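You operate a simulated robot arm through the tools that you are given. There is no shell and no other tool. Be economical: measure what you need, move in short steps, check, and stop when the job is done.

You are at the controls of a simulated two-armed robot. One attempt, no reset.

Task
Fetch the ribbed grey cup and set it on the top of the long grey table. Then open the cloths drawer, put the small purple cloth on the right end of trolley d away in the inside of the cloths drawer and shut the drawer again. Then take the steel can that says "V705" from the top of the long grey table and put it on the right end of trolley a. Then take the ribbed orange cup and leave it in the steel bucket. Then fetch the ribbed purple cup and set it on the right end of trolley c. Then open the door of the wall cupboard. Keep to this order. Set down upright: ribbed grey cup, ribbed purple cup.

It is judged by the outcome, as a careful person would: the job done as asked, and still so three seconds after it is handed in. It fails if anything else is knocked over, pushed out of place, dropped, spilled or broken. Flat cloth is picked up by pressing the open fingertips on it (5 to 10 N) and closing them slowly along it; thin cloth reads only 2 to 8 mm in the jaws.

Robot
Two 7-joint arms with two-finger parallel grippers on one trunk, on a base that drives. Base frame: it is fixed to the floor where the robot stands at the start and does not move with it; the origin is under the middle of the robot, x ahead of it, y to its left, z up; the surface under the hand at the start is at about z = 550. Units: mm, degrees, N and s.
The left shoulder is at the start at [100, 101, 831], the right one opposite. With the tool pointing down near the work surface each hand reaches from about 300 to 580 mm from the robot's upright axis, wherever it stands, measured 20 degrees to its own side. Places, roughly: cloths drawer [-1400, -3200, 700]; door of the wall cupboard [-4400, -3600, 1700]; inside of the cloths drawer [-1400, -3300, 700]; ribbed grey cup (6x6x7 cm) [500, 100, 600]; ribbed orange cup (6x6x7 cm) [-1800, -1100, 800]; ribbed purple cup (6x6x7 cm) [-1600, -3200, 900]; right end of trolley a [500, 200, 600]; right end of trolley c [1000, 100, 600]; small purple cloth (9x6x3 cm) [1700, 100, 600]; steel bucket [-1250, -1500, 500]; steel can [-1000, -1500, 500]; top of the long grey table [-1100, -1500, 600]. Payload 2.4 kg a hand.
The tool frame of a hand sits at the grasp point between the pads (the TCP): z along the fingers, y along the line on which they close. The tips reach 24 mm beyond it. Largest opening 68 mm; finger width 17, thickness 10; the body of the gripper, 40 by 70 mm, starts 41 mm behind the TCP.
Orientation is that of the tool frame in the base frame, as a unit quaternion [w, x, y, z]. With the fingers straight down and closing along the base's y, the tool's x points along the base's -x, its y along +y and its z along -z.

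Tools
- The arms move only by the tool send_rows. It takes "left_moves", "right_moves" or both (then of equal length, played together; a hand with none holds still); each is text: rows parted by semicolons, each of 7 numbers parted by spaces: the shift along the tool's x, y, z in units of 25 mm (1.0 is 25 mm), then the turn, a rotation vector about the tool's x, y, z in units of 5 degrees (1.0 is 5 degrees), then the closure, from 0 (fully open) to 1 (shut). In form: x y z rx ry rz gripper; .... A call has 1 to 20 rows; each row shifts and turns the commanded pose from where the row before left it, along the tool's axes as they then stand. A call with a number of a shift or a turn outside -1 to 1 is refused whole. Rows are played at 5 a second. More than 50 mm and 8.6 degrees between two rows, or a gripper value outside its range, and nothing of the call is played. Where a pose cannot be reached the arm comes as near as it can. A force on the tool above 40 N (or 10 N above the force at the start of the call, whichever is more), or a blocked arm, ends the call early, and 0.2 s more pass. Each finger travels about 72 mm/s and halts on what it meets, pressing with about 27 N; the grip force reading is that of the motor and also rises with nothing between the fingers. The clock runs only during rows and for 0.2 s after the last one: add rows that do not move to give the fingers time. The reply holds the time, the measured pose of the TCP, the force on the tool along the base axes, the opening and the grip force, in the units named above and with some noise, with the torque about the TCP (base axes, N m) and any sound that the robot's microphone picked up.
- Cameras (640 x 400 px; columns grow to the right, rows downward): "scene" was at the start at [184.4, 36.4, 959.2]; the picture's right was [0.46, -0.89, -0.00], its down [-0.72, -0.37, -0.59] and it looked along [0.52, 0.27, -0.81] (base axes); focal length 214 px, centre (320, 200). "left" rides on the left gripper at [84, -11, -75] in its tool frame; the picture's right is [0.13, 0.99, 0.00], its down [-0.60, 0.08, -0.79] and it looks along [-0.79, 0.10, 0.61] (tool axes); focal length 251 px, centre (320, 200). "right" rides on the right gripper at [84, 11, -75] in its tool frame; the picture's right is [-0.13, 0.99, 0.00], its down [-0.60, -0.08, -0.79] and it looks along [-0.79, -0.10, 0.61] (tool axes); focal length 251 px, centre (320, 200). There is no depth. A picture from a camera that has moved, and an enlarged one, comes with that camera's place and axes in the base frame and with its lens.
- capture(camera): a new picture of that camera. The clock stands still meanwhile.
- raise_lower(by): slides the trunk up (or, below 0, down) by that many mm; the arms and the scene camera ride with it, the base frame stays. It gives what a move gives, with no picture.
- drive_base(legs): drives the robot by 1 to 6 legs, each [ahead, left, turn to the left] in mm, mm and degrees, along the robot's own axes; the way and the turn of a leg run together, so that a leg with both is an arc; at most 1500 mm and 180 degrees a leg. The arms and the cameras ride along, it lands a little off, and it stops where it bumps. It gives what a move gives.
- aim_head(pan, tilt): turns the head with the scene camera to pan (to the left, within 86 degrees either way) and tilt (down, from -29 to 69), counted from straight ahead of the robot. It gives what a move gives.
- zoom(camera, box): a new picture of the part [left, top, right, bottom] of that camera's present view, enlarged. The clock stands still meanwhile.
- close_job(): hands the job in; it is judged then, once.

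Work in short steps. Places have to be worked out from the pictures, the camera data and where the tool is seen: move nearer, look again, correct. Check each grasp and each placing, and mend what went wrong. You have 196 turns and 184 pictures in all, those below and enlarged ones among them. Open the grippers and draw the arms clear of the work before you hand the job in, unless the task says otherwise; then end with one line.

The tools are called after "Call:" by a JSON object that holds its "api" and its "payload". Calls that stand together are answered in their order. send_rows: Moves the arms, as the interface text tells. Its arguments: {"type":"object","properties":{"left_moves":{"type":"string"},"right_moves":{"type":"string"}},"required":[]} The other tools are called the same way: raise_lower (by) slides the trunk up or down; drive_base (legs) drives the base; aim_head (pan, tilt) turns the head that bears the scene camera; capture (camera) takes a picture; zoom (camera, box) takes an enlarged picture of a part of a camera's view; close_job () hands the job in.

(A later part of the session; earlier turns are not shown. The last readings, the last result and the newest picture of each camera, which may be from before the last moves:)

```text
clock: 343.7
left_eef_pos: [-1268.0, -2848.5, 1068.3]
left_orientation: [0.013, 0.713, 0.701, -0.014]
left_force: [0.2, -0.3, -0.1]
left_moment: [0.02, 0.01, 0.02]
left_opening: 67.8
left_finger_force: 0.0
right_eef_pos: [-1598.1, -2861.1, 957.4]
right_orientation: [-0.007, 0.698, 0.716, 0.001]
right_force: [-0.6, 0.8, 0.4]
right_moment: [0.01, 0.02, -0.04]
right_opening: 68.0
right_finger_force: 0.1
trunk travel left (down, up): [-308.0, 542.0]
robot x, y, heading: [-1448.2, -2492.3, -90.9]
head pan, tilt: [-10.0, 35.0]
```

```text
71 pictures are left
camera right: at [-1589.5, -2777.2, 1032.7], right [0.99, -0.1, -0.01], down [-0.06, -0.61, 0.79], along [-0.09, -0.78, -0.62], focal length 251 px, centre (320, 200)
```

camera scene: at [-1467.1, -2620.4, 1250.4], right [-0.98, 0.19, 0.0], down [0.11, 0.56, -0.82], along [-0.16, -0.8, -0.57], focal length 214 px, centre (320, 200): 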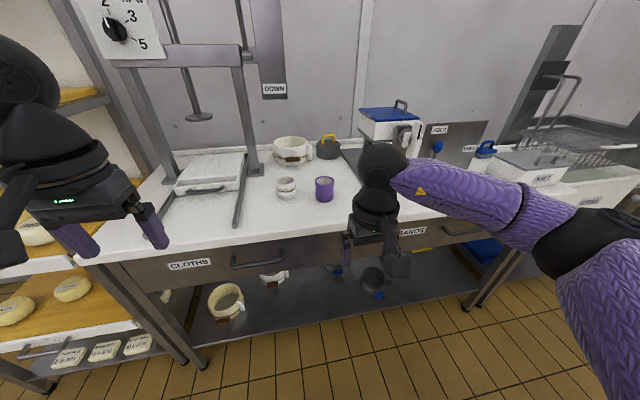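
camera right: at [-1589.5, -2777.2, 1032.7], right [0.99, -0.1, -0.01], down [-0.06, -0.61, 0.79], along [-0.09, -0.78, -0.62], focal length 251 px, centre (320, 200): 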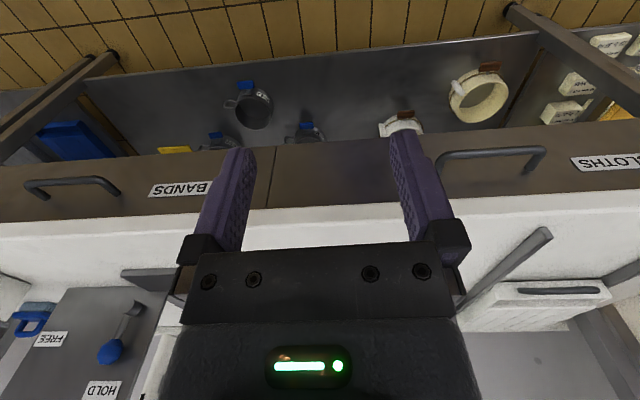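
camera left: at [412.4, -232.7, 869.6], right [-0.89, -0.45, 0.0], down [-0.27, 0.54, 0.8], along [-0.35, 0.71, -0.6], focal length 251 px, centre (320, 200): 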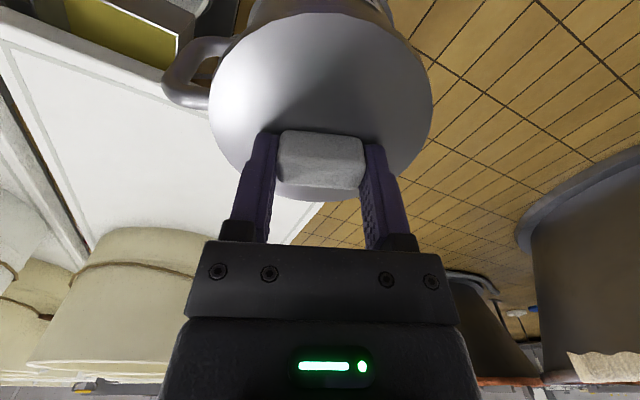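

The cup is at about [-1595, -3187]. I drive 205 mm closer and look again with the right wrist camera.

Call:
{"api": "drive_base", "payload": {"legs": [[205, 0, 0]]}}

Call:
{"api": "capture", "payload": {"camera": "right"}}

Call:
{"api": "capture", "payload": {"camera": "scene"}}

```text
clock: 345.3
left_eef_pos: [-1271.4, -3055.1, 1068.6]
left_orientation: [0.013, 0.713, 0.701, -0.013]
left_force: [-0.3, -0.6, 0.7]
left_moment: [-0.01, -0.01, 0.01]
left_opening: 68.2
left_finger_force: 0.0
right_eef_pos: [-1603.6, -3068.0, 956.4]
right_orientation: [-0.007, 0.698, 0.717, 0.001]
right_force: [0.4, 0.4, 0.2]
right_moment: [-0.04, 0.01, 0.02]
right_opening: 67.8
right_finger_force: 0.1
trunk travel left (down, up): [-308.0, 542.0]
robot x, y, heading: [-1452.2, -2698.6, -91.0]
head pan, tilt: [-10.0, 35.0]
```

```text
70 pictures are left
camera right: at [-1593.8, -2984.2, 1032.5], right [0.99, -0.1, -0.01], down [-0.06, -0.61, 0.79], along [-0.09, -0.78, -0.62], focal length 251 px, centre (320, 200)
```

right: 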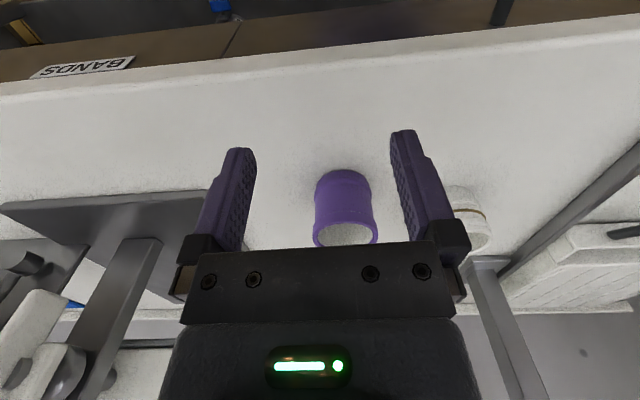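

```text
69 pictures are left
camera scene: at [-1471.2, -2827.6, 1250.4], right [-0.98, 0.19, 0.0], down [0.11, 0.56, -0.82], along [-0.16, -0.8, -0.57], focal length 214 px, centre (320, 200)
```

scene: 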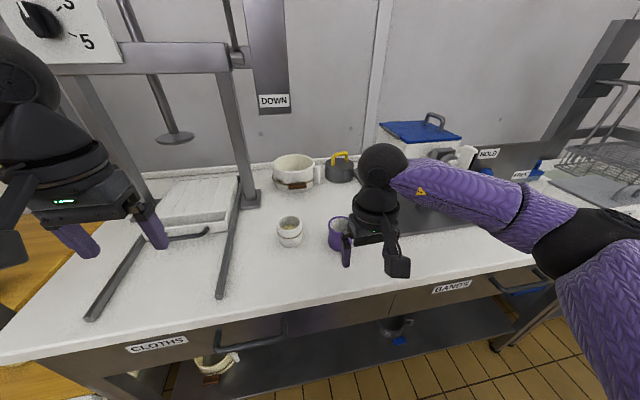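

The cup's rim centre is [-1594, -3185, 916]. I move above it.

Call:
{"api": "send_rows", "payload": {"right_moves": "-0.78 0.045 -0.3 0 0 0 0;-0.78 0.045 -0.3 0 0 0 0;-0.78 0.045 0 0 0 0 0;-0.78 0.045 0 0 0 0 0;-0.78 0.045 0 0 0 0 0;-0.79 0.045 0 0 0 0 0;0 0 0.6 0 0 0 0;0 0 0 0 0 0 0"}}

Call:
{"api": "capture", "payload": {"camera": "right"}}

```text
clock: 347.1
left_eef_pos: [-1271.1, -3055.0, 1070.0]
left_orientation: [0.014, 0.714, 0.7, -0.014]
left_force: [0.5, -0.4, 0.0]
left_moment: [-0.03, 0.01, 0.03]
left_opening: 68.1
left_finger_force: 0.0
right_eef_pos: [-1593.6, -3185.3, 954.7]
right_orientation: [-0.007, 0.698, 0.716, 0.001]
right_force: [-0.4, -0.4, -0.4]
right_moment: [0.01, -0.01, -0.03]
right_opening: 68.1
right_finger_force: 0.1
trunk travel left (down, up): [-308.0, 542.0]
robot x, y, heading: [-1453.9, -2693.1, -91.2]
head pan, tilt: [-10.0, 35.0]
```

```text
68 pictures are left
camera right: at [-1584.3, -3101.0, 1030.1], right [0.99, -0.1, -0.01], down [-0.06, -0.61, 0.79], along [-0.09, -0.78, -0.62], focal length 251 px, centre (320, 200)
```

right: 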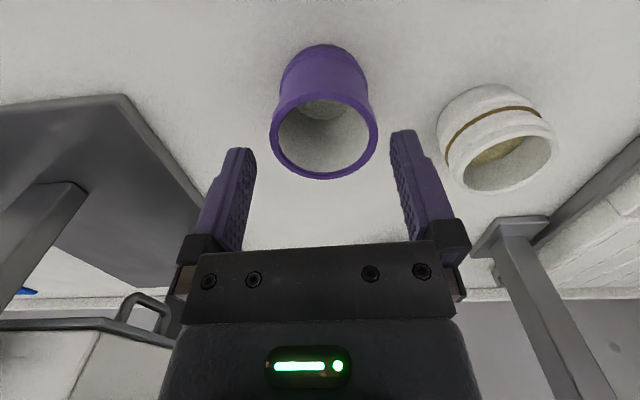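

Aligned within 2 mm and clear of the jar. I descend to z ≈ 896 and close.

Call:
{"api": "send_rows", "payload": {"right_moves": "-0.1 0.04 0 0 0 0 0;0 0 0.78 0 0 0 0;0 0 0.78 0 0 0 0;0 0 0.78 0 0 0 0;0 0 0 0 0 0 0;0 0 0 0 0 0 0.2;0 0 0 0 0 0 0.4;0 0 0 0 0 0 0.6;0 0 0 0 0 0 0.7"}}

Call:
{"api": "capture", "payload": {"camera": "right"}}

```text
clock: 349.1
left_eef_pos: [-1271.6, -3054.6, 1069.4]
left_orientation: [0.013, 0.713, 0.701, -0.014]
left_force: [0.4, 0.3, 0.3]
left_moment: [-0.01, -0.02, 0.0]
left_opening: 68.2
left_finger_force: 0.1
right_eef_pos: [-1593.7, -3186.6, 896.9]
right_orientation: [-0.006, 0.698, 0.716, 0.001]
right_force: [-0.6, 0.0, -0.2]
right_moment: [0.01, 0.02, 0.0]
right_opening: 54.8
right_finger_force: 26.3
trunk travel left (down, up): [-308.0, 542.0]
robot x, y, heading: [-1451.6, -2697.0, -91.1]
head pan, tilt: [-10.0, 35.0]
```

```text
67 pictures are left
camera right: at [-1584.3, -3104.2, 972.2], right [0.99, -0.1, -0.01], down [-0.06, -0.61, 0.79], along [-0.09, -0.78, -0.62], focal length 251 px, centre (320, 200)
```

right: 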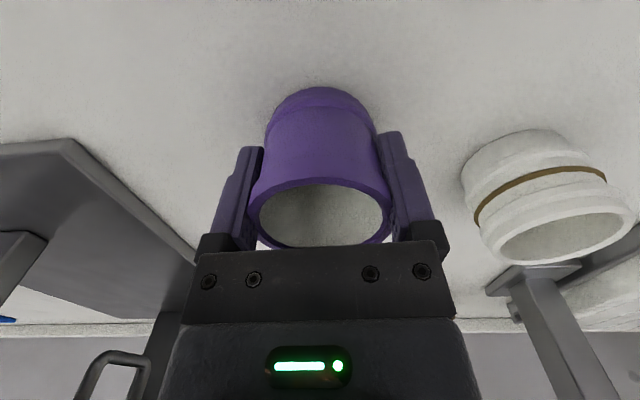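

Held (55 mm). I lift, retract, back away and head back to the trolleys.

Call:
{"api": "send_rows", "payload": {"right_moves": "0 0 -0.6 0 0 0 0.8;0 0 -0.9 0 0 0 0.8;0 0 -0.9 0 0 0 0.8;0 0 -0.9 0 0 0 0.8;0 0 -0.9 0 0 0 0.8;0.9 0 0 0 0 0 0.8;0.9 0 0 0 0 0 0.8;0.9 0 0 0 0 0 0.8;0.9 0 0 0 0 0 0.8;0 0 0 0 0 0 0.8"}}

Call:
{"api": "drive_base", "payload": {"legs": [[-400, 0, 0], [0, 1150, 0], [0, 0, 180]]}}

```text
clock: 351.3
left_eef_pos: [-1271.4, -3055.8, 1069.1]
left_orientation: [0.015, 0.713, 0.701, -0.014]
left_force: [-0.6, 0.3, -0.9]
left_moment: [-0.02, 0.0, 0.02]
left_opening: 68.1
left_finger_force: 0.2
right_eef_pos: [-1594.0, -3097.1, 1002.1]
right_orientation: [-0.007, 0.699, 0.715, 0.001]
right_force: [0.4, -0.9, -0.8]
right_moment: [-0.02, -0.03, -0.01]
right_opening: 54.9
right_finger_force: 26.8
trunk travel left (down, up): [-308.0, 542.0]
robot x, y, heading: [-1453.3, -2692.7, -91.2]
head pan, tilt: [-10.0, 35.0]
```

```text
clock: 366.7
left_eef_pos: [-483.0, -1960.4, 1069.2]
left_orientation: [-0.013, 0.717, -0.697, -0.014]
left_force: [0.2, 0.2, 0.6]
left_moment: [0.0, -0.01, -0.01]
left_opening: 67.8
left_finger_force: 0.2
right_eef_pos: [-163.3, -1903.0, 1002.1]
right_orientation: [0.0, 0.733, -0.681, 0.006]
right_force: [0.4, 0.4, -1.0]
right_moment: [-0.05, -0.02, -0.02]
right_opening: 54.3
right_finger_force: 27.1
trunk travel left (down, up): [-308.0, 542.0]
robot x, y, heading: [-287.4, -2309.3, 91.4]
head pan, tilt: [-10.0, 35.0]
```

Heading is good (91.4°). I continue up the aisle and over to trolley c, then look.

Call:
{"api": "drive_base", "payload": {"legs": [[0, 0, -1.4], [1500, 0, 0], [220, 0, 0], [0, -1100, 0]]}}

Call:
{"api": "aim_head", "payload": {"pan": -5, "tilt": 45}}

Call:
{"api": "capture", "payload": {"camera": "scene"}}

```text
clock: 381.0
left_eef_pos: [691.5, -297.3, 1068.7]
left_orientation: [0.014, -0.675, 0.738, 0.013]
left_force: [0.4, 0.6, 0.1]
left_moment: [0.0, 0.03, -0.01]
left_opening: 67.9
left_finger_force: 0.2
right_eef_pos: [1015.9, -277.6, 1003.4]
right_orientation: [-0.001, -0.691, 0.723, -0.007]
right_force: [0.1, 0.0, -1.1]
right_moment: [-0.01, 0.03, -0.01]
right_opening: 54.3
right_finger_force: 27.4
trunk travel left (down, up): [-308.0, 542.0]
robot x, y, heading: [843.4, -668.7, 84.7]
head pan, tilt: [-10.0, 35.0]
```

```text
clock: 381.7
left_eef_pos: [689.8, -297.9, 1068.8]
left_orientation: [0.014, -0.675, 0.738, 0.013]
left_force: [0.2, 0.3, -0.1]
left_moment: [-0.01, 0.05, -0.04]
left_opening: 68.2
left_finger_force: 0.0
right_eef_pos: [1015.9, -278.7, 1002.0]
right_orientation: [-0.001, -0.69, 0.723, -0.007]
right_force: [0.4, -0.9, -1.8]
right_moment: [-0.03, -0.02, 0.01]
right_opening: 54.2
right_finger_force: 26.6
trunk travel left (down, up): [-308.0, 542.0]
robot x, y, heading: [842.5, -673.0, 84.9]
head pan, tilt: [-5.0, 45.0]
```

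```text
66 pictures are left
camera scene: at [863.5, -539.5, 1235.7], right [0.98, -0.18, 0.0], down [-0.13, -0.7, -0.71], along [0.13, 0.7, -0.71], focal length 214 px, centre (320, 200)
```

scene: 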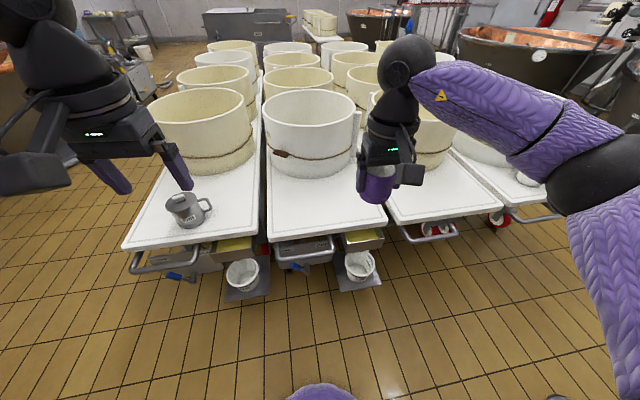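

The second trolley spans x 755–1242 (centre ≈ 1000), matching the given place for trolley c. I zoom in to look for letter labels to be sure.

Call:
{"api": "zoom", "payload": {"camera": "scene", "box": [110, 170, 430, 300]}}

```text
2.00 times, centred on (270, 235) of scene
camera zoom: at [863.5, -539.5, 1235.7], right [0.98, -0.18, 0.0], down [-0.13, -0.7, -0.71], along [0.13, 0.7, -0.71], focal length 429 px, centre (420, 130)
```

zoom: 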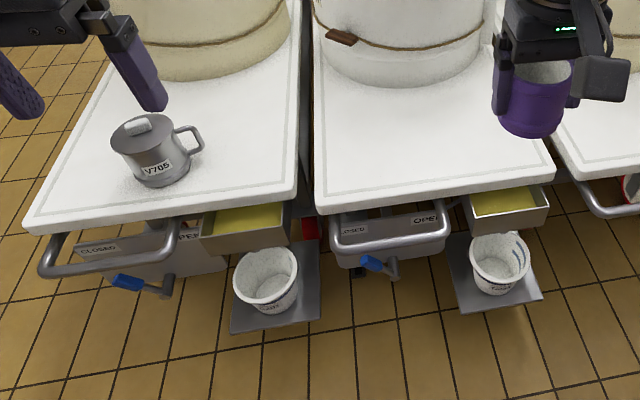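

No letters are visible, so I go by the given place (c = second trolley). I straighten up, drive in and lower the trunk.

Call:
{"api": "drive_base", "payload": {"legs": [[0, 0, 5.1], [300, 0, 0]]}}

Call:
{"api": "raise_lower", "payload": {"by": -220}}

Call:
{"api": "capture", "payload": {"camera": "scene"}}

```text
clock: 384.3
left_eef_pos: [656.8, -6.7, 1069.4]
left_orientation: [-0.013, 0.708, -0.706, -0.012]
left_force: [-0.6, -0.3, -0.7]
left_moment: [0.04, -0.02, 0.01]
left_opening: 67.9
left_finger_force: 0.0
right_eef_pos: [979.1, 43.1, 1002.1]
right_orientation: [0.0, 0.723, -0.691, 0.007]
right_force: [0.2, -0.8, -0.1]
right_moment: [-0.03, 0.0, 0.01]
right_opening: 54.0
right_finger_force: 26.9
trunk travel left (down, up): [-308.0, 542.0]
robot x, y, heading: [843.8, -363.7, 89.8]
head pan, tilt: [-5.0, 45.0]
```

```text
clock: 386.6
left_eef_pos: [657.1, -8.0, 849.7]
left_orientation: [-0.013, 0.708, -0.706, -0.014]
left_force: [-0.5, 0.8, 0.5]
left_moment: [0.01, 0.0, 0.01]
left_opening: 67.9
left_finger_force: 0.0
right_eef_pos: [980.1, 41.3, 782.4]
right_orientation: [0.0, 0.723, -0.691, 0.007]
right_force: [-0.3, 0.1, -1.0]
right_moment: [0.02, -0.02, 0.0]
right_opening: 53.9
right_finger_force: 26.8
trunk travel left (down, up): [-88.0, 762.0]
robot x, y, heading: [845.4, -363.5, 90.2]
head pan, tilt: [-5.0, 45.0]
```

```text
64 pictures are left
camera scene: at [851.6, -172.5, 1010.8], right [1.0, -0.09, 0.0], down [-0.06, -0.7, -0.71], along [0.06, 0.7, -0.71], focal length 214 px, centre (320, 200)
```

scene: 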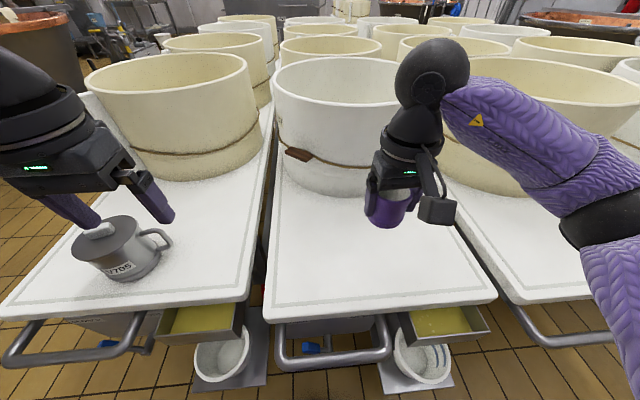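

The cup is above trolley c. I move it 55 mm further in and lower it to just above the surface.

Call:
{"api": "send_rows", "payload": {"right_moves": "-0.73 0 0 0 0 0 0.8;-0.73 0 0 0 0 0 0.8;-0.73 0 0 0 0 0 0.8;0 0 0.85 0 0 0 0.8;0 0 0.85 0 0 0 0.8;0 0 0.85 0 0 0 0.8;0 0 0.85 0 0 0 0.8;0 0 0.85 0 0 0 0.8;0 0 0.85 0 0 0 0.8;0 0 0.85 0 0 0 0.8;0 0 0.85 0 0 0 0.8;0 0 0 0 0 0 0.8"}}

Call:
{"api": "zoom", "payload": {"camera": "scene", "box": [300, 100, 480, 280]}}

```text
clock: 389.2
left_eef_pos: [658.6, -7.1, 849.3]
left_orientation: [-0.013, 0.707, -0.707, -0.014]
left_force: [-0.4, -0.2, 0.0]
left_moment: [0.0, -0.01, -0.01]
left_opening: 67.9
left_finger_force: 0.1
right_eef_pos: [977.2, 95.1, 613.2]
right_orientation: [0.001, 0.723, -0.691, 0.006]
right_force: [-0.7, 0.0, -1.4]
right_moment: [-0.01, 0.01, 0.02]
right_opening: 53.9
right_finger_force: 27.0
trunk travel left (down, up): [-88.0, 762.0]
robot x, y, heading: [843.1, -362.8, 90.0]
head pan, tilt: [-5.0, 45.0]
```

```text
2.22 times, centred on (390, 190) of scene
camera zoom: at [851.6, -172.3, 1010.7], right [1.0, -0.09, 0.0], down [-0.06, -0.7, -0.71], along [0.06, 0.7, -0.71], focal length 477 px, centre (164, 222)
```

zoom: 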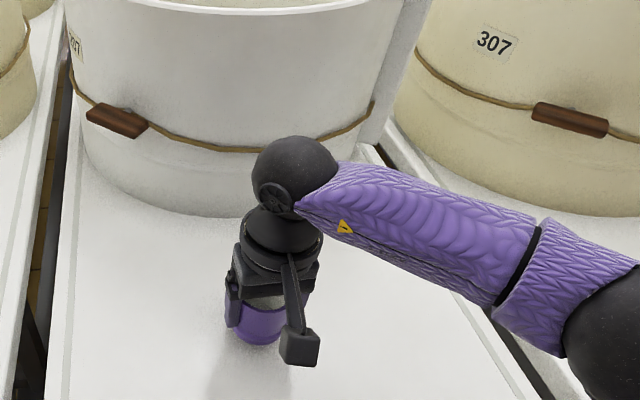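

Call:
{"api": "send_rows", "payload": {"right_moves": "0 0 0.1 0 0 0 0.8;0 0 0.1 0 0 0 0.8;0 0 0.1 0 0 0 0.8;0 0 0.1 0 0 0 0.8;0 0 0 0 0 0 0.8"}}

```text
clock: 390.4
left_eef_pos: [657.6, -6.1, 849.6]
left_orientation: [-0.014, 0.708, -0.706, -0.014]
left_force: [-0.4, 0.4, -0.6]
left_moment: [-0.01, 0.02, -0.05]
left_opening: 68.4
left_finger_force: 0.1
right_eef_pos: [978.9, 95.2, 602.2]
right_orientation: [0.0, 0.723, -0.691, 0.007]
right_force: [-0.7, -0.3, -1.6]
right_moment: [-0.02, -0.01, -0.01]
right_opening: 53.9
right_finger_force: 27.2
trunk travel left (down, up): [-88.0, 762.0]
robot x, y, heading: [847.2, -362.4, 89.9]
head pan, tilt: [-5.0, 45.0]
```

No contact yet; continuing in small steps.

Call:
{"api": "send_rows", "payload": {"right_moves": "0 0 0.1 0 0 0 0.8;0 0 0.1 0 0 0 0.8;0 0 0 0 0 0 0.8"}}

Call:
{"api": "capture", "payload": {"camera": "right"}}

```text
clock: 391.2
left_eef_pos: [657.2, -7.7, 849.4]
left_orientation: [-0.013, 0.707, -0.707, -0.014]
left_force: [0.4, 0.5, 0.9]
left_moment: [0.0, -0.05, 0.02]
left_opening: 68.2
left_finger_force: 0.1
right_eef_pos: [978.5, 94.9, 597.7]
right_orientation: [0.001, 0.723, -0.691, 0.006]
right_force: [0.2, -0.3, -0.5]
right_moment: [-0.06, 0.01, 0.0]
right_opening: 53.8
right_finger_force: 27.0
trunk travel left (down, up): [-88.0, 762.0]
robot x, y, heading: [848.1, -363.1, 90.4]
head pan, tilt: [-5.0, 45.0]
```

```text
62 pictures are left
camera right: at [970.4, 11.2, 672.9], right [-1.0, 0.08, -0.01], down [0.04, 0.62, 0.79], along [0.07, 0.78, -0.62], focal length 251 px, centre (320, 200)
```

right: 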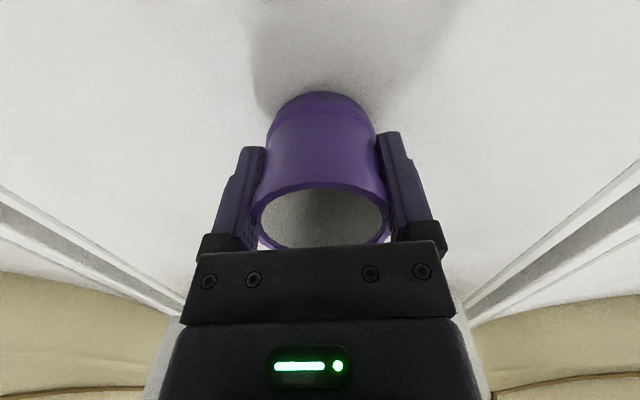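

Call:
{"api": "send_rows", "payload": {"right_moves": "0 0 0.08 0 0 0 0.8;0 0 0.08 0 0 0 0.8;0 0 0 0 0 0 0.8"}}

```text
clock: 392.0
left_eef_pos: [656.9, -7.9, 849.8]
left_orientation: [-0.013, 0.708, -0.706, -0.014]
left_force: [0.4, -1.0, -1.2]
left_moment: [0.01, 0.0, 0.0]
left_opening: 68.2
left_finger_force: 0.2
right_eef_pos: [977.4, 94.9, 593.5]
right_orientation: [0.0, 0.723, -0.691, 0.005]
right_force: [2.2, 2.9, 21.7]
right_moment: [0.14, 0.2, -0.17]
right_opening: 54.3
right_finger_force: 27.0
trunk travel left (down, up): [-88.0, 762.0]
robot x, y, heading: [845.5, -364.3, 90.2]
head pan, tilt: [-5.0, 45.0]
```

Contact. I ease up 1 mm, open, and lift straight up, then retract.

Call:
{"api": "send_rows", "payload": {"right_moves": "0 0 -0.04 0 0 0 0.7;0 0 0 0 0 0 0.3;0 0 0 0 0 0 0;0 0 0 0 0 0 0;0 0 -0.4 0 0 0 0;0 0 -0.8 0 0 0 0;0 0 -0.9 0 0 0 0;0 0 -0.9 0 0 0 0;0 0 -0.9 0 0 0 0;0 0 -0.9 0 0 0 0;0 0 -0.9 0 0 0 0;0.8 0 -0.4 0 0 0 0;0.8 0 -0.4 0 0 0 0;0.8 0 0 0 0 0 0;0 0 0 0 0 0 0"}}

Call:
{"api": "capture", "payload": {"camera": "scene"}}

```text
clock: 395.2
left_eef_pos: [657.6, -8.0, 849.3]
left_orientation: [-0.013, 0.707, -0.707, -0.014]
left_force: [-1.2, 0.0, 0.4]
left_moment: [0.06, 0.01, 0.02]
left_opening: 67.9
left_finger_force: 0.1
right_eef_pos: [979.4, 37.5, 757.5]
right_orientation: [0.001, 0.723, -0.691, 0.006]
right_force: [-0.7, 0.0, -0.2]
right_moment: [0.03, -0.01, 0.0]
right_opening: 68.0
right_finger_force: 0.1
trunk travel left (down, up): [-88.0, 762.0]
robot x, y, heading: [844.8, -363.6, 90.0]
head pan, tilt: [-5.0, 45.0]
```

```text
61 pictures are left
camera scene: at [851.6, -172.4, 1010.7], right [1.0, -0.09, 0.0], down [-0.06, -0.7, -0.71], along [0.06, 0.7, -0.71], focal length 214 px, centre (320, 200)
```

scene: 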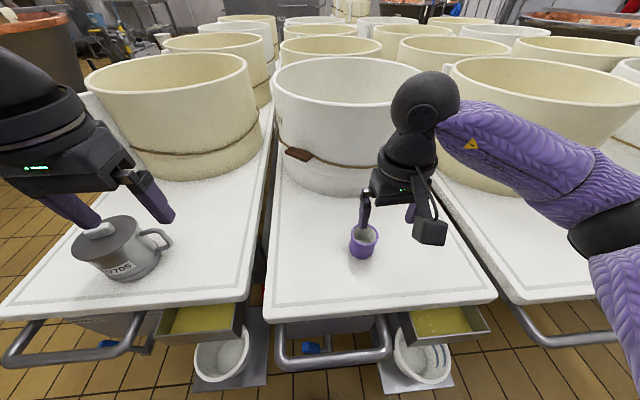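

The purple cup stands upright on trolley c. Last job: the wall cupboard. I drive back out and west, checking the heading on the way.

Call:
{"api": "drive_base", "payload": {"legs": [[-230, 0, 0], [0, 1145, 0], [-1500, 0, 0], [-340, 0, 0], [0, 0, 180]]}}

Call:
{"api": "aim_head", "payload": {"pan": -75, "tilt": 5}}

Call:
{"api": "capture", "payload": {"camera": "scene"}}

```text
clock: 418.7
left_eef_pos: [-129.6, -2817.3, 849.9]
left_orientation: [0.013, 0.715, 0.699, -0.014]
left_force: [0.0, -0.3, 0.3]
left_moment: [0.0, -0.02, -0.02]
left_opening: 68.2
left_finger_force: 0.0
right_eef_pos: [-452.9, -2854.7, 757.5]
right_orientation: [-0.006, 0.7, 0.714, 0.0]
right_force: [-0.2, 0.1, 0.6]
right_moment: [0.02, -0.02, 0.01]
right_opening: 68.1
right_finger_force: 0.1
trunk travel left (down, up): [-88.0, 762.0]
robot x, y, heading: [-305.7, -2458.4, -91.0]
head pan, tilt: [-5.0, 45.0]
```

```text
clock: 420.1
left_eef_pos: [-130.1, -2817.6, 849.3]
left_orientation: [0.013, 0.715, 0.698, -0.014]
left_force: [0.3, -0.1, 0.3]
left_moment: [0.03, 0.02, 0.0]
left_opening: 67.7
left_finger_force: 0.1
right_eef_pos: [-451.5, -2854.2, 757.4]
right_orientation: [-0.007, 0.7, 0.714, 0.001]
right_force: [-0.3, -0.5, -0.4]
right_moment: [-0.01, 0.0, 0.02]
right_opening: 68.0
right_finger_force: 0.0
trunk travel left (down, up): [-88.0, 762.0]
robot x, y, heading: [-306.6, -2458.8, -91.5]
head pan, tilt: [-75.0, 5.0]
```

```text
60 pictures are left
camera scene: at [-400.7, -2583.7, 1073.7], right [-0.23, 0.97, 0.0], down [0.09, 0.02, -1.0], along [-0.97, -0.23, -0.09], focal length 214 px, centre (320, 200)
```

scene: 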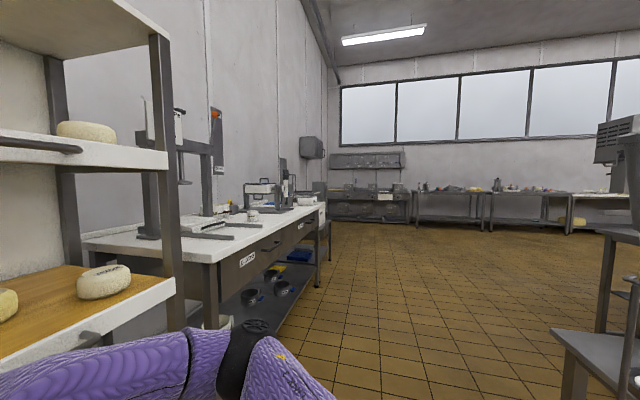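

The way west is clear. I strafe on to about x = -3450 and look at the cupboard.

Call:
{"api": "drive_base", "payload": {"legs": [[0, -1500, 1], [0, -1500, 0], [0, -150, 0]]}}

Call:
{"api": "aim_head", "payload": {"pan": -45, "tilt": -10}}

Call:
{"api": "capture", "payload": {"camera": "scene"}}

```text
clock: 435.4
left_eef_pos: [-3249.7, -2729.1, 848.1]
left_orientation: [0.014, 0.712, 0.702, -0.014]
left_force: [-0.4, -0.8, -0.3]
left_moment: [-0.02, 0.0, -0.03]
left_opening: 67.9
left_finger_force: 0.1
right_eef_pos: [-3571.0, -2768.0, 757.3]
right_orientation: [-0.007, 0.697, 0.717, 0.0]
right_force: [0.2, 0.7, 0.0]
right_moment: [-0.02, -0.01, -0.01]
right_opening: 68.3
right_finger_force: 0.1
trunk travel left (down, up): [-88.0, 762.0]
robot x, y, heading: [-3432.7, -2367.3, -91.0]
head pan, tilt: [-75.0, 5.0]
```

```text
clock: 436.3
left_eef_pos: [-3251.0, -2730.2, 848.6]
left_orientation: [0.013, 0.712, 0.702, -0.014]
left_force: [0.1, 0.2, 0.3]
left_moment: [0.01, 0.02, -0.02]
left_opening: 68.0
left_finger_force: 0.1
right_eef_pos: [-3571.7, -2768.8, 757.2]
right_orientation: [-0.007, 0.697, 0.717, 0.0]
right_force: [-0.1, -0.1, 0.7]
right_moment: [0.01, -0.02, 0.02]
right_opening: 68.1
right_finger_force: 0.1
trunk travel left (down, up): [-88.0, 762.0]
robot x, y, heading: [-3431.3, -2371.7, -90.8]
head pan, tilt: [-45.0, -10.0]
```

```text
59 pictures are left
camera scene: at [-3494.5, -2533.5, 1096.9], right [-0.69, 0.72, 0.0], down [-0.12, -0.12, -0.98], along [-0.71, -0.68, 0.17], focal length 214 px, centre (320, 200)
```

scene: 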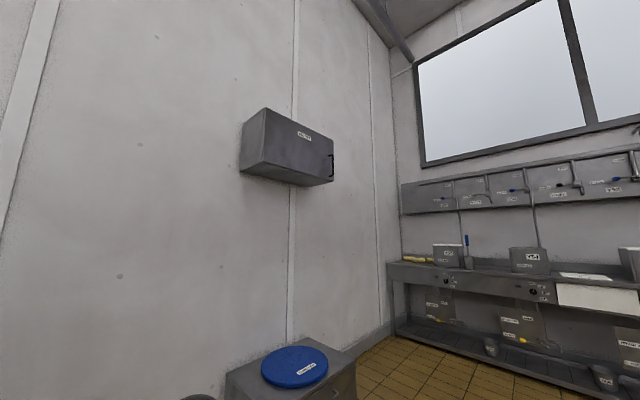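

I see the cupboard with a label and a dark handle at its right end. I zoom in.

Call:
{"api": "zoom", "payload": {"camera": "scene", "box": [220, 90, 360, 200]}}

```text
3.64 times, centred on (290, 145) of scene
camera zoom: at [-3494.5, -2533.5, 1096.9], right [-0.69, 0.72, 0.0], down [-0.12, -0.12, -0.98], along [-0.71, -0.68, 0.17], focal length 780 px, centre (429, 400)
```

zoom: 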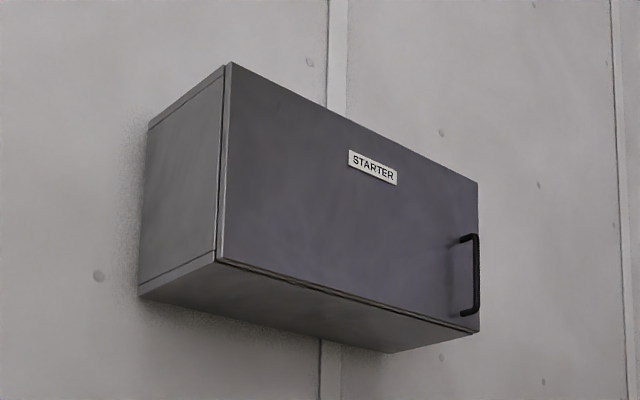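

The door is labelled STARTER, with hinges on the left (+x) and a vertical handle on the right (-x). I strafe 450 mm and raise the trunk to get to its height and triangulate.

Call:
{"api": "drive_base", "payload": {"legs": [[0, -450, 0]]}}

Call:
{"api": "raise_lower", "payload": {"by": 600}}

Call:
{"api": "aim_head", "payload": {"pan": -25, "tilt": 10}}

Call:
{"api": "capture", "payload": {"camera": "scene"}}

```text
clock: 439.1
left_eef_pos: [-3709.1, -2721.0, 849.3]
left_orientation: [0.014, 0.708, 0.706, -0.013]
left_force: [0.3, 0.2, -0.1]
left_moment: [0.01, -0.02, 0.0]
left_opening: 68.1
left_finger_force: 0.1
right_eef_pos: [-4030.8, -2765.3, 757.4]
right_orientation: [-0.007, 0.693, 0.721, 0.0]
right_force: [0.2, -0.4, -0.8]
right_moment: [-0.01, 0.0, 0.0]
right_opening: 67.9
right_finger_force: 0.1
trunk travel left (down, up): [-88.0, 762.0]
robot x, y, heading: [-3897.5, -2366.4, -90.6]
head pan, tilt: [-45.0, -10.0]
```

```text
refused: 600 is not a number from -400 to 400
```

```text
clock: 439.9
left_eef_pos: [-3709.2, -2722.3, 848.0]
left_orientation: [0.013, 0.709, 0.705, -0.013]
left_force: [-0.5, 0.4, 0.5]
left_moment: [0.02, -0.03, -0.02]
left_opening: 67.9
left_finger_force: 0.0
right_eef_pos: [-4030.1, -2763.7, 758.3]
right_orientation: [-0.007, 0.694, 0.72, 0.0]
right_force: [0.8, -0.3, 0.8]
right_moment: [0.02, -0.01, 0.02]
right_opening: 67.8
right_finger_force: 0.0
trunk travel left (down, up): [-88.0, 762.0]
robot x, y, heading: [-3894.9, -2360.8, -90.4]
head pan, tilt: [-25.0, 10.0]
```

```text
57 pictures are left
camera scene: at [-3935.7, -2553.6, 1065.7], right [-0.9, 0.43, 0.0], down [0.07, 0.16, -0.98], along [-0.42, -0.89, -0.17], focal length 214 px, centre (320, 200)
```

scene: 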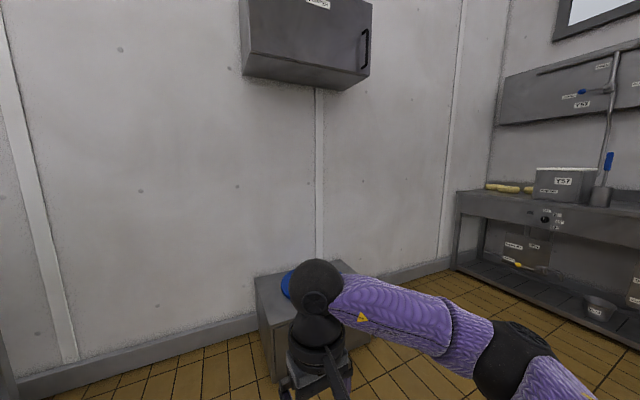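

The handle is at about [-4603, -3470, 1590] (z 1516–1665), with the hinge edge near x ≈ -4060. I strafe right another 570 mm and raise the trunk in two steps.

Call:
{"api": "drive_base", "payload": {"legs": [[0, -570, 0]]}}

Call:
{"api": "raise_lower", "payload": {"by": 400}}

Call:
{"api": "raise_lower", "payload": {"by": 340}}

Call:
{"api": "aim_head", "payload": {"pan": -5, "tilt": 25}}

Call:
{"api": "capture", "payload": {"camera": "scene"}}

```text
clock: 443.2
left_eef_pos: [-4284.9, -2718.5, 849.8]
left_orientation: [0.014, 0.71, 0.704, -0.013]
left_force: [-0.4, 0.3, 0.2]
left_moment: [-0.02, -0.01, 0.01]
left_opening: 68.1
left_finger_force: 0.1
right_eef_pos: [-4606.3, -2758.9, 757.8]
right_orientation: [-0.007, 0.694, 0.72, 0.0]
right_force: [-0.2, -0.8, -0.5]
right_moment: [-0.01, -0.03, -0.04]
right_opening: 67.7
right_finger_force: 0.1
trunk travel left (down, up): [-88.0, 762.0]
robot x, y, heading: [-4470.6, -2357.8, -90.9]
head pan, tilt: [-25.0, 10.0]
```

```text
clock: 447.1
left_eef_pos: [-4284.6, -2718.8, 1249.9]
left_orientation: [0.013, 0.71, 0.704, -0.014]
left_force: [-0.5, 0.9, -0.7]
left_moment: [-0.02, -0.03, 0.0]
left_opening: 68.3
left_finger_force: 0.0
right_eef_pos: [-4606.6, -2758.4, 1157.5]
right_orientation: [-0.007, 0.695, 0.719, 0.001]
right_force: [-0.6, -0.7, 0.8]
right_moment: [-0.01, -0.02, -0.01]
right_opening: 67.9
right_finger_force: 0.0
trunk travel left (down, up): [-488.0, 362.0]
robot x, y, heading: [-4467.2, -2358.2, -90.8]
head pan, tilt: [-25.0, 10.0]
```

```text
clock: 450.4
left_eef_pos: [-4284.8, -2718.5, 1589.3]
left_orientation: [0.013, 0.71, 0.704, -0.014]
left_force: [0.4, 1.2, -0.5]
left_moment: [-0.02, 0.01, -0.03]
left_opening: 68.0
left_finger_force: 0.1
right_eef_pos: [-4606.3, -2758.8, 1497.2]
right_orientation: [-0.007, 0.694, 0.72, 0.001]
right_force: [0.2, 0.4, 1.0]
right_moment: [0.02, 0.01, 0.0]
right_opening: 68.0
right_finger_force: 0.1
trunk travel left (down, up): [-828.0, 22.0]
robot x, y, heading: [-4468.8, -2359.9, -90.7]
head pan, tilt: [-25.0, 10.0]
```

```text
clock: 451.2
left_eef_pos: [-4284.0, -2717.8, 1589.1]
left_orientation: [0.014, 0.71, 0.704, -0.014]
left_force: [0.1, 0.3, -0.3]
left_moment: [0.01, 0.02, -0.01]
left_opening: 68.0
left_finger_force: 0.1
right_eef_pos: [-4607.4, -2760.1, 1498.4]
right_orientation: [-0.007, 0.695, 0.719, 0.001]
right_force: [0.1, -0.3, 0.2]
right_moment: [-0.02, -0.01, -0.03]
right_opening: 67.9
right_finger_force: 0.1
trunk travel left (down, up): [-828.0, 22.0]
robot x, y, heading: [-4469.1, -2361.0, -90.7]
head pan, tilt: [-5.0, 25.0]
```

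```text
56 pictures are left
camera scene: at [-4478.2, -2459.9, 1788.0], right [-1.0, 0.1, 0.0], down [0.04, 0.42, -0.91], along [-0.09, -0.9, -0.42], focal length 214 px, centre (320, 200)
```

scene: 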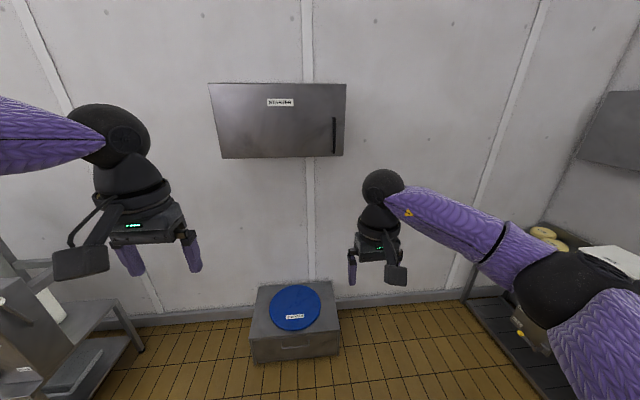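

The door spans x -4102 to -4699 and z 1540–1850, with the handle near [-4650, -3510, 1635]. A low bin stands beneath (front at y ≈ -3460). I pitch the right hand to horizontal here, at a distance.

Call:
{"api": "send_rows", "payload": {"right_moves": "-1 0 0 0 0 0 0;-1 0 0 0 0 0 0;0 0 0 0 -1 0 0;0 0 0 0 -1 0 0;0 0 0 0 -1 0 0;0 0 0 0 -1 0 0;0 0 0 0 -1 0 0;0 0 0 0 -1 0 0;0 0 0 0 -1 0 0;0 0 0 0 -1 0 0;0 0 0 0 -1 0 0;0 0 0 0 -1 0 0;0 0 0 0 -1 0 0;0 0 0 0 -1 0 0;0 0 0 0 -1 0 0;0 0 0 0 -1 0 0;0 0 0 0 -1 0 0;0 0 0 0 -1 0 0;0 0 0 0 -1 0 0;0 0 0 0 -1 0 0"}}

Call:
{"api": "capture", "payload": {"camera": "right"}}

```text
clock: 455.4
left_eef_pos: [-4283.8, -2717.7, 1588.7]
left_orientation: [0.014, 0.71, 0.704, -0.014]
left_force: [0.2, 0.3, -0.1]
left_moment: [0.04, -0.01, 0.0]
left_opening: 68.1
left_finger_force: 0.2
right_eef_pos: [-4605.4, -2810.4, 1499.4]
right_orientation: [0.39, 0.578, 0.608, -0.379]
right_force: [0.1, -0.2, -0.6]
right_moment: [0.02, 0.01, 0.01]
right_opening: 67.9
right_finger_force: 0.0
right hand out of reach, approached as far as the arm can: row 16, 17, 18, 19, 20
trunk travel left (down, up): [-828.0, 22.0]
robot x, y, heading: [-4464.5, -2356.1, -91.0]
head pan, tilt: [-5.0, 25.0]
```

```text
55 pictures are left
camera right: at [-4599.1, -2706.9, 1454.8], right [0.99, -0.01, 0.11], down [-0.09, 0.47, 0.88], along [-0.06, -0.88, 0.47], focal length 251 px, centre (320, 200)
```

right: 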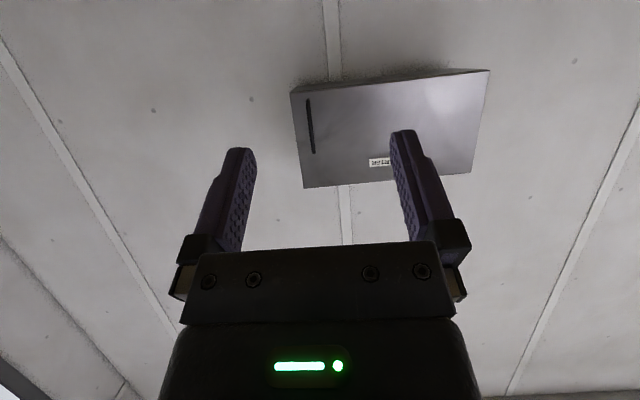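

The hand points forward, about 24° down, which suits a vertical bar. The handle is now estimated at x ≈ -4655, z ≈ 1623. I raise, shift right and drive 480 mm closer, then look again.

Call:
{"api": "drive_base", "payload": {"legs": [[0, -50, 0], [480, 0, 0.9]]}}

Call:
{"api": "raise_lower", "payload": {"by": 20}}

Call:
{"api": "send_rows", "payload": {"right_moves": "-0.9 0 -0.4 0 0 0 0;-0.9 0 -0.4 0 0 0 0;-0.9 0 -0.4 0 0 0 0;-0.9 0 -0.4 0 0 0 0;0 0 0 0 0 0 0"}}

Call:
{"api": "capture", "payload": {"camera": "right"}}

Call:
{"api": "capture", "payload": {"camera": "scene"}}

```text
clock: 458.8
left_eef_pos: [-4328.9, -3196.3, 1589.6]
left_orientation: [0.014, 0.705, 0.709, -0.012]
left_force: [1.3, -0.5, 0.0]
left_moment: [-0.02, 0.0, -0.01]
left_opening: 67.8
left_finger_force: 0.1
right_eef_pos: [-4647.8, -3295.5, 1501.4]
right_orientation: [0.393, 0.572, 0.615, -0.374]
right_force: [-0.4, -0.4, 0.6]
right_moment: [-0.02, -0.02, 0.03]
right_opening: 68.0
right_finger_force: 0.0
trunk travel left (down, up): [-828.0, 22.0]
robot x, y, heading: [-4520.6, -2841.3, -89.6]
head pan, tilt: [-5.0, 25.0]
```

```text
clock: 459.5
left_eef_pos: [-4327.5, -3198.0, 1608.8]
left_orientation: [0.013, 0.705, 0.709, -0.013]
left_force: [-0.7, 0.0, -0.6]
left_moment: [-0.03, 0.01, 0.01]
left_opening: 68.1
left_finger_force: 0.1
right_eef_pos: [-4646.9, -3295.7, 1521.0]
right_orientation: [0.393, 0.573, 0.614, -0.374]
right_force: [0.0, 0.7, -0.1]
right_moment: [-0.02, 0.02, -0.02]
right_opening: 68.0
right_finger_force: 0.1
trunk travel left (down, up): [-848.0, 2.0]
robot x, y, heading: [-4517.7, -2845.7, -90.0]
head pan, tilt: [-5.0, 25.0]
```

```text
clock: 460.7
left_eef_pos: [-4328.0, -3196.9, 1609.9]
left_orientation: [0.014, 0.703, 0.711, -0.013]
left_force: [0.0, -0.2, -0.2]
left_moment: [0.02, 0.01, 0.01]
left_opening: 68.0
left_finger_force: 0.0
right_eef_pos: [-4645.4, -3297.2, 1619.0]
right_orientation: [0.393, 0.573, 0.614, -0.375]
right_force: [-0.6, 0.2, 0.5]
right_moment: [-0.02, -0.02, -0.02]
right_opening: 67.9
right_finger_force: 0.1
trunk travel left (down, up): [-848.0, 2.0]
robot x, y, heading: [-4520.9, -2840.0, -89.3]
head pan, tilt: [-5.0, 25.0]
```

```text
54 pictures are left
camera right: at [-4641.7, -3193.6, 1573.3], right [0.99, 0.01, 0.11], down [-0.1, 0.47, 0.88], along [-0.04, -0.88, 0.47], focal length 251 px, centre (320, 200)
```

right: 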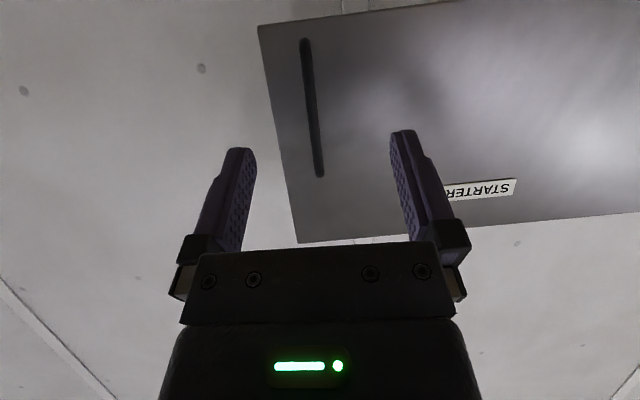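

```text
53 pictures are left
camera scene: at [-4526.9, -2942.7, 1808.0], right [-1.0, 0.08, 0.0], down [0.03, 0.42, -0.91], along [-0.07, -0.9, -0.42], focal length 214 px, centre (320, 200)
```

scene: 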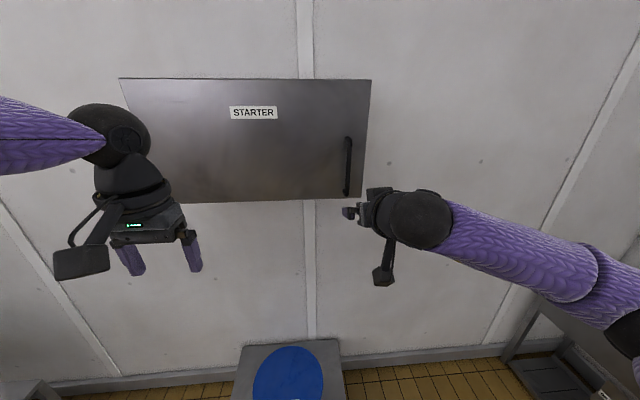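

The handle is at x ≈ -4653, z ≈ 1625, with y between -3440 and -3530. I approach another 90 mm and look again.

Call:
{"api": "drive_base", "payload": {"legs": [[90, 0, -0.7]]}}

Call:
{"api": "capture", "payload": {"camera": "right"}}

Call:
{"api": "capture", "payload": {"camera": "scene"}}

```text
clock: 461.8
left_eef_pos: [-4332.6, -3288.5, 1609.0]
left_orientation: [0.013, 0.708, 0.706, -0.013]
left_force: [0.2, 0.3, -0.1]
left_moment: [0.01, 0.0, 0.01]
left_opening: 67.9
left_finger_force: 0.1
right_eef_pos: [-4650.3, -3383.9, 1620.5]
right_orientation: [0.391, 0.577, 0.611, -0.377]
right_force: [-0.6, 0.4, 0.0]
right_moment: [-0.04, 0.0, 0.02]
right_opening: 67.8
right_finger_force: 0.0
trunk travel left (down, up): [-848.0, 2.0]
robot x, y, heading: [-4518.5, -2926.9, -90.4]
head pan, tilt: [-5.0, 25.0]
```

```text
52 pictures are left
camera right: at [-4645.6, -3281.2, 1573.0], right [0.99, 0.0, 0.11], down [-0.1, 0.47, 0.88], along [-0.05, -0.88, 0.47], focal length 251 px, centre (320, 200)
```

right: 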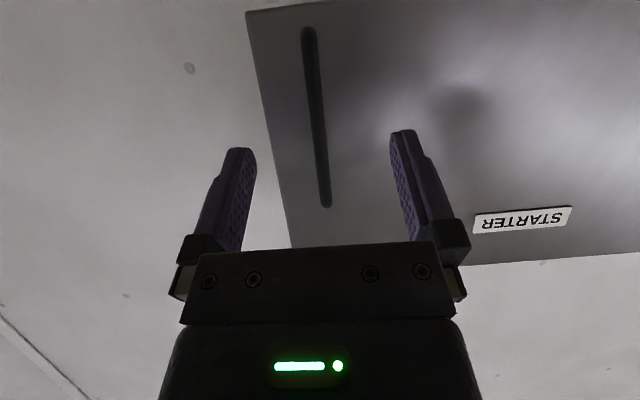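

```text
51 pictures are left
camera scene: at [-4527.9, -3031.7, 1807.9], right [-1.0, 0.09, 0.0], down [0.04, 0.42, -0.91], along [-0.08, -0.9, -0.42], focal length 214 px, centre (320, 200)
```

scene: 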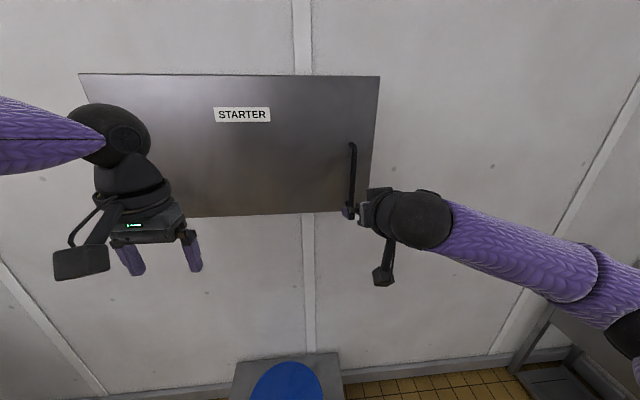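

Scaling between the views puts the bar at [-4654, -3540, 1623]. I drive 120 mm closer and check.

Call:
{"api": "drive_base", "payload": {"legs": [[120, 0, 0]]}}

Call:
{"api": "capture", "payload": {"camera": "right"}}

Call:
{"api": "zoom", "payload": {"camera": "scene", "box": [290, 120, 450, 270]}}

```text
clock: 463.0
left_eef_pos: [-4332.9, -3408.2, 1609.8]
left_orientation: [0.015, 0.709, 0.705, -0.014]
left_force: [0.2, 0.2, -0.5]
left_moment: [-0.02, -0.03, 0.0]
left_opening: 67.9
left_finger_force: 0.0
right_eef_pos: [-4652.5, -3502.6, 1619.9]
right_orientation: [0.391, 0.577, 0.611, -0.376]
right_force: [-0.5, -0.1, -0.1]
right_moment: [0.03, 0.03, -0.03]
right_opening: 68.1
right_finger_force: 0.2
trunk travel left (down, up): [-848.0, 2.0]
robot x, y, heading: [-4518.7, -3049.6, -90.8]
head pan, tilt: [-5.0, 25.0]
```

```text
50 pictures are left
camera right: at [-4646.8, -3400.0, 1573.2], right [0.99, 0.0, 0.11], down [-0.09, 0.47, 0.88], along [-0.05, -0.88, 0.47], focal length 251 px, centre (320, 200)
```

right: 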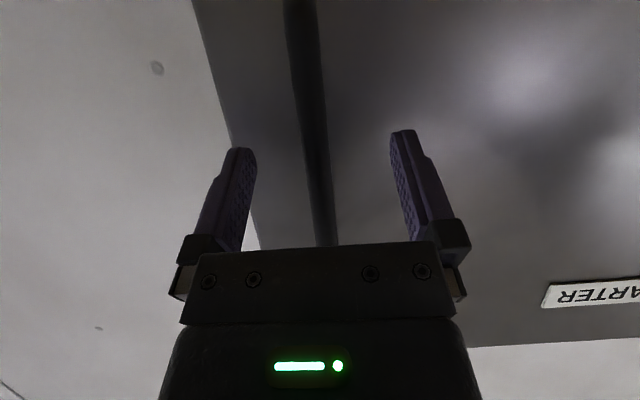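

```text
2.67 times, centred on (370, 195) of scene
camera zoom: at [-4528.7, -3150.5, 1808.0], right [-1.0, 0.09, 0.0], down [0.04, 0.42, -0.91], along [-0.09, -0.9, -0.42], focal length 572 px, centre (187, 213)
```

zoom: 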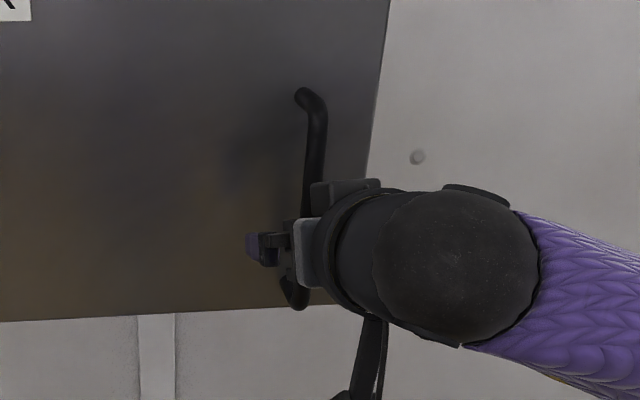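

The bar lies between the fingers but is still about 40 mm ahead. I drive 38 mm more and close.

Call:
{"api": "drive_base", "payload": {"legs": [[38, 0, 0]]}}

Call:
{"api": "send_rows", "payload": {"right_moves": "0 0 0 0 0 0 0.25;0 0 0 0 0 0 0.5;0 0 0 0 0 0 0.75;0 0 0 0 0 0 1;0 0 0 0 0 0 1;0 0 0 0 0 0 1"}}

Call:
{"api": "capture", "payload": {"camera": "right"}}

```text
clock: 464.0
left_eef_pos: [-4334.6, -3443.1, 1609.9]
left_orientation: [0.014, 0.71, 0.704, -0.014]
left_force: [0.1, -0.3, 0.1]
left_moment: [0.03, 0.01, -0.01]
left_opening: 67.8
left_finger_force: 0.2
right_eef_pos: [-4651.5, -3535.4, 1620.3]
right_orientation: [0.39, 0.579, 0.61, -0.376]
right_force: [0.1, 4.8, 0.8]
right_moment: [-0.01, -0.01, -0.22]
right_opening: 67.6
right_finger_force: 0.1
trunk travel left (down, up): [-848.0, 2.0]
robot x, y, heading: [-4521.2, -3085.3, -90.5]
head pan, tilt: [-5.0, 25.0]
stopped in leg 1: the force on the tool passed its limit at 116 N (the readings are from after the stop); the commanded pose is now the measured one
```

```text
clock: 465.4
left_eef_pos: [-4334.9, -3442.8, 1609.6]
left_orientation: [0.013, 0.71, 0.704, -0.014]
left_force: [0.4, 1.0, 0.2]
left_moment: [0.0, 0.04, 0.01]
left_opening: 68.0
left_finger_force: 0.1
right_eef_pos: [-4653.0, -3537.3, 1618.3]
right_orientation: [0.39, 0.578, 0.611, -0.375]
right_force: [0.6, 2.2, -1.2]
right_moment: [-0.09, -0.39, 0.02]
right_opening: 13.9
right_finger_force: 33.6
trunk travel left (down, up): [-848.0, 2.0]
robot x, y, heading: [-4513.4, -3086.7, -90.6]
head pan, tilt: [-5.0, 25.0]
```

```text
48 pictures are left
camera right: at [-4647.0, -3432.7, 1573.4], right [0.99, -0.01, 0.11], down [-0.09, 0.47, 0.88], along [-0.06, -0.88, 0.46], focal length 251 px, centre (320, 200)
```

right: 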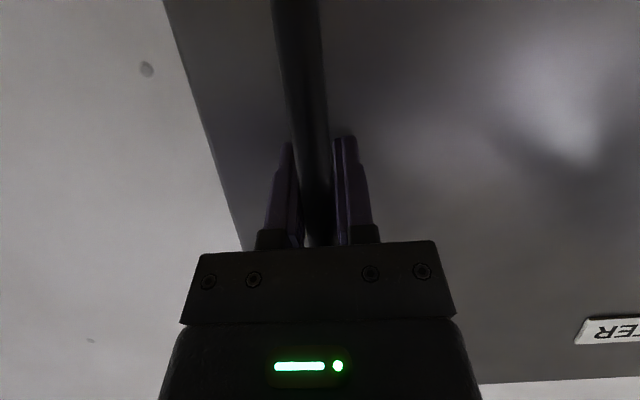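

The bar is gripped. The hinge is near [-4090, -3580], so I'll move the base in an arc about the hinge (clockwise) so that robot and door swing together. First a small 8° step.

Call:
{"api": "drive_base", "payload": {"legs": [[-59, 69, -8]]}}

Call:
{"api": "capture", "payload": {"camera": "scene"}}

```text
clock: 466.5
left_eef_pos: [-4313.8, -3412.5, 1608.9]
left_orientation: [0.012, 0.757, 0.653, -0.014]
left_force: [0.3, 0.1, 0.4]
left_moment: [-0.03, 0.03, 0.03]
left_opening: 68.1
left_finger_force: 0.1
right_eef_pos: [-4641.4, -3460.1, 1619.7]
right_orientation: [0.361, 0.621, 0.567, -0.403]
right_force: [-1.0, -0.2, -2.6]
right_moment: [-0.54, -0.3, -0.21]
right_opening: 14.1
right_finger_force: 33.1
trunk travel left (down, up): [-848.0, 2.0]
robot x, y, heading: [-4447.3, -3034.0, -98.7]
head pan, tilt: [-5.0, 25.0]
```

```text
47 pictures are left
camera scene: at [-4470.1, -3130.3, 1808.0], right [-0.97, 0.23, 0.0], down [0.1, 0.41, -0.91], along [-0.21, -0.88, -0.42], focal length 214 px, centre (320, 200)
```

scene: 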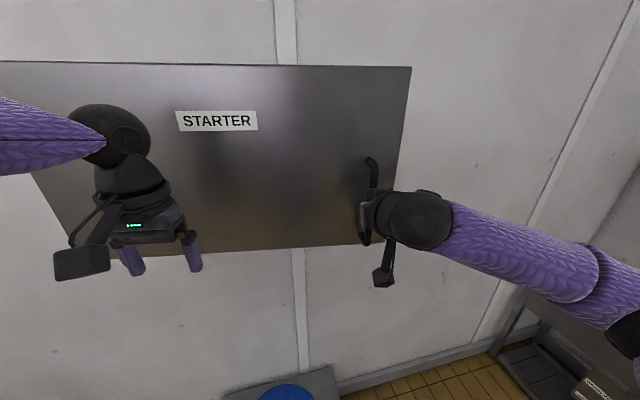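

It works: the door moved with hardly any force and the radius matches. I continue with 20°.

Call:
{"api": "drive_base", "payload": {"legs": [[-148, 172, -20]]}}

Call:
{"api": "capture", "payload": {"camera": "scene"}}

```text
clock: 468.2
left_eef_pos: [-4243.5, -3347.3, 1609.3]
left_orientation: [0.011, 0.858, 0.514, -0.016]
left_force: [-0.4, -0.5, 0.7]
left_moment: [0.04, -0.02, -0.01]
left_opening: 68.0
left_finger_force: 0.1
right_eef_pos: [-4568.5, -3282.0, 1619.0]
right_orientation: [0.289, 0.708, 0.453, -0.458]
right_force: [-13.6, 7.3, 0.6]
right_moment: [-0.41, -0.13, 0.0]
right_opening: 14.0
right_finger_force: 34.2
trunk travel left (down, up): [-848.0, 2.0]
robot x, y, heading: [-4232.1, -2947.9, -118.2]
head pan, tilt: [-5.0, 25.0]
```

```text
46 pictures are left
camera scene: at [-4297.5, -3029.0, 1808.0], right [-0.84, 0.55, 0.0], down [0.23, 0.35, -0.91], along [-0.49, -0.76, -0.42], focal length 214 px, centre (320, 200)
```

scene: 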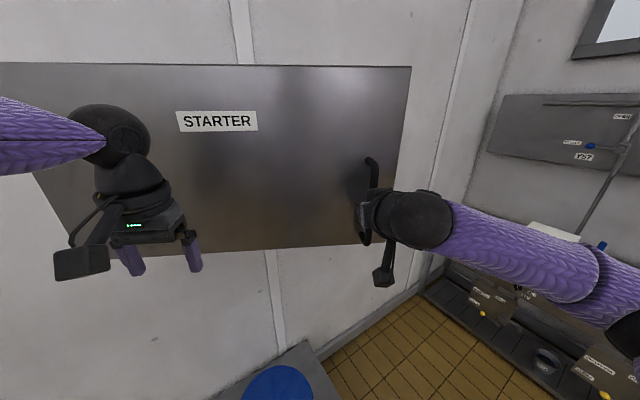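

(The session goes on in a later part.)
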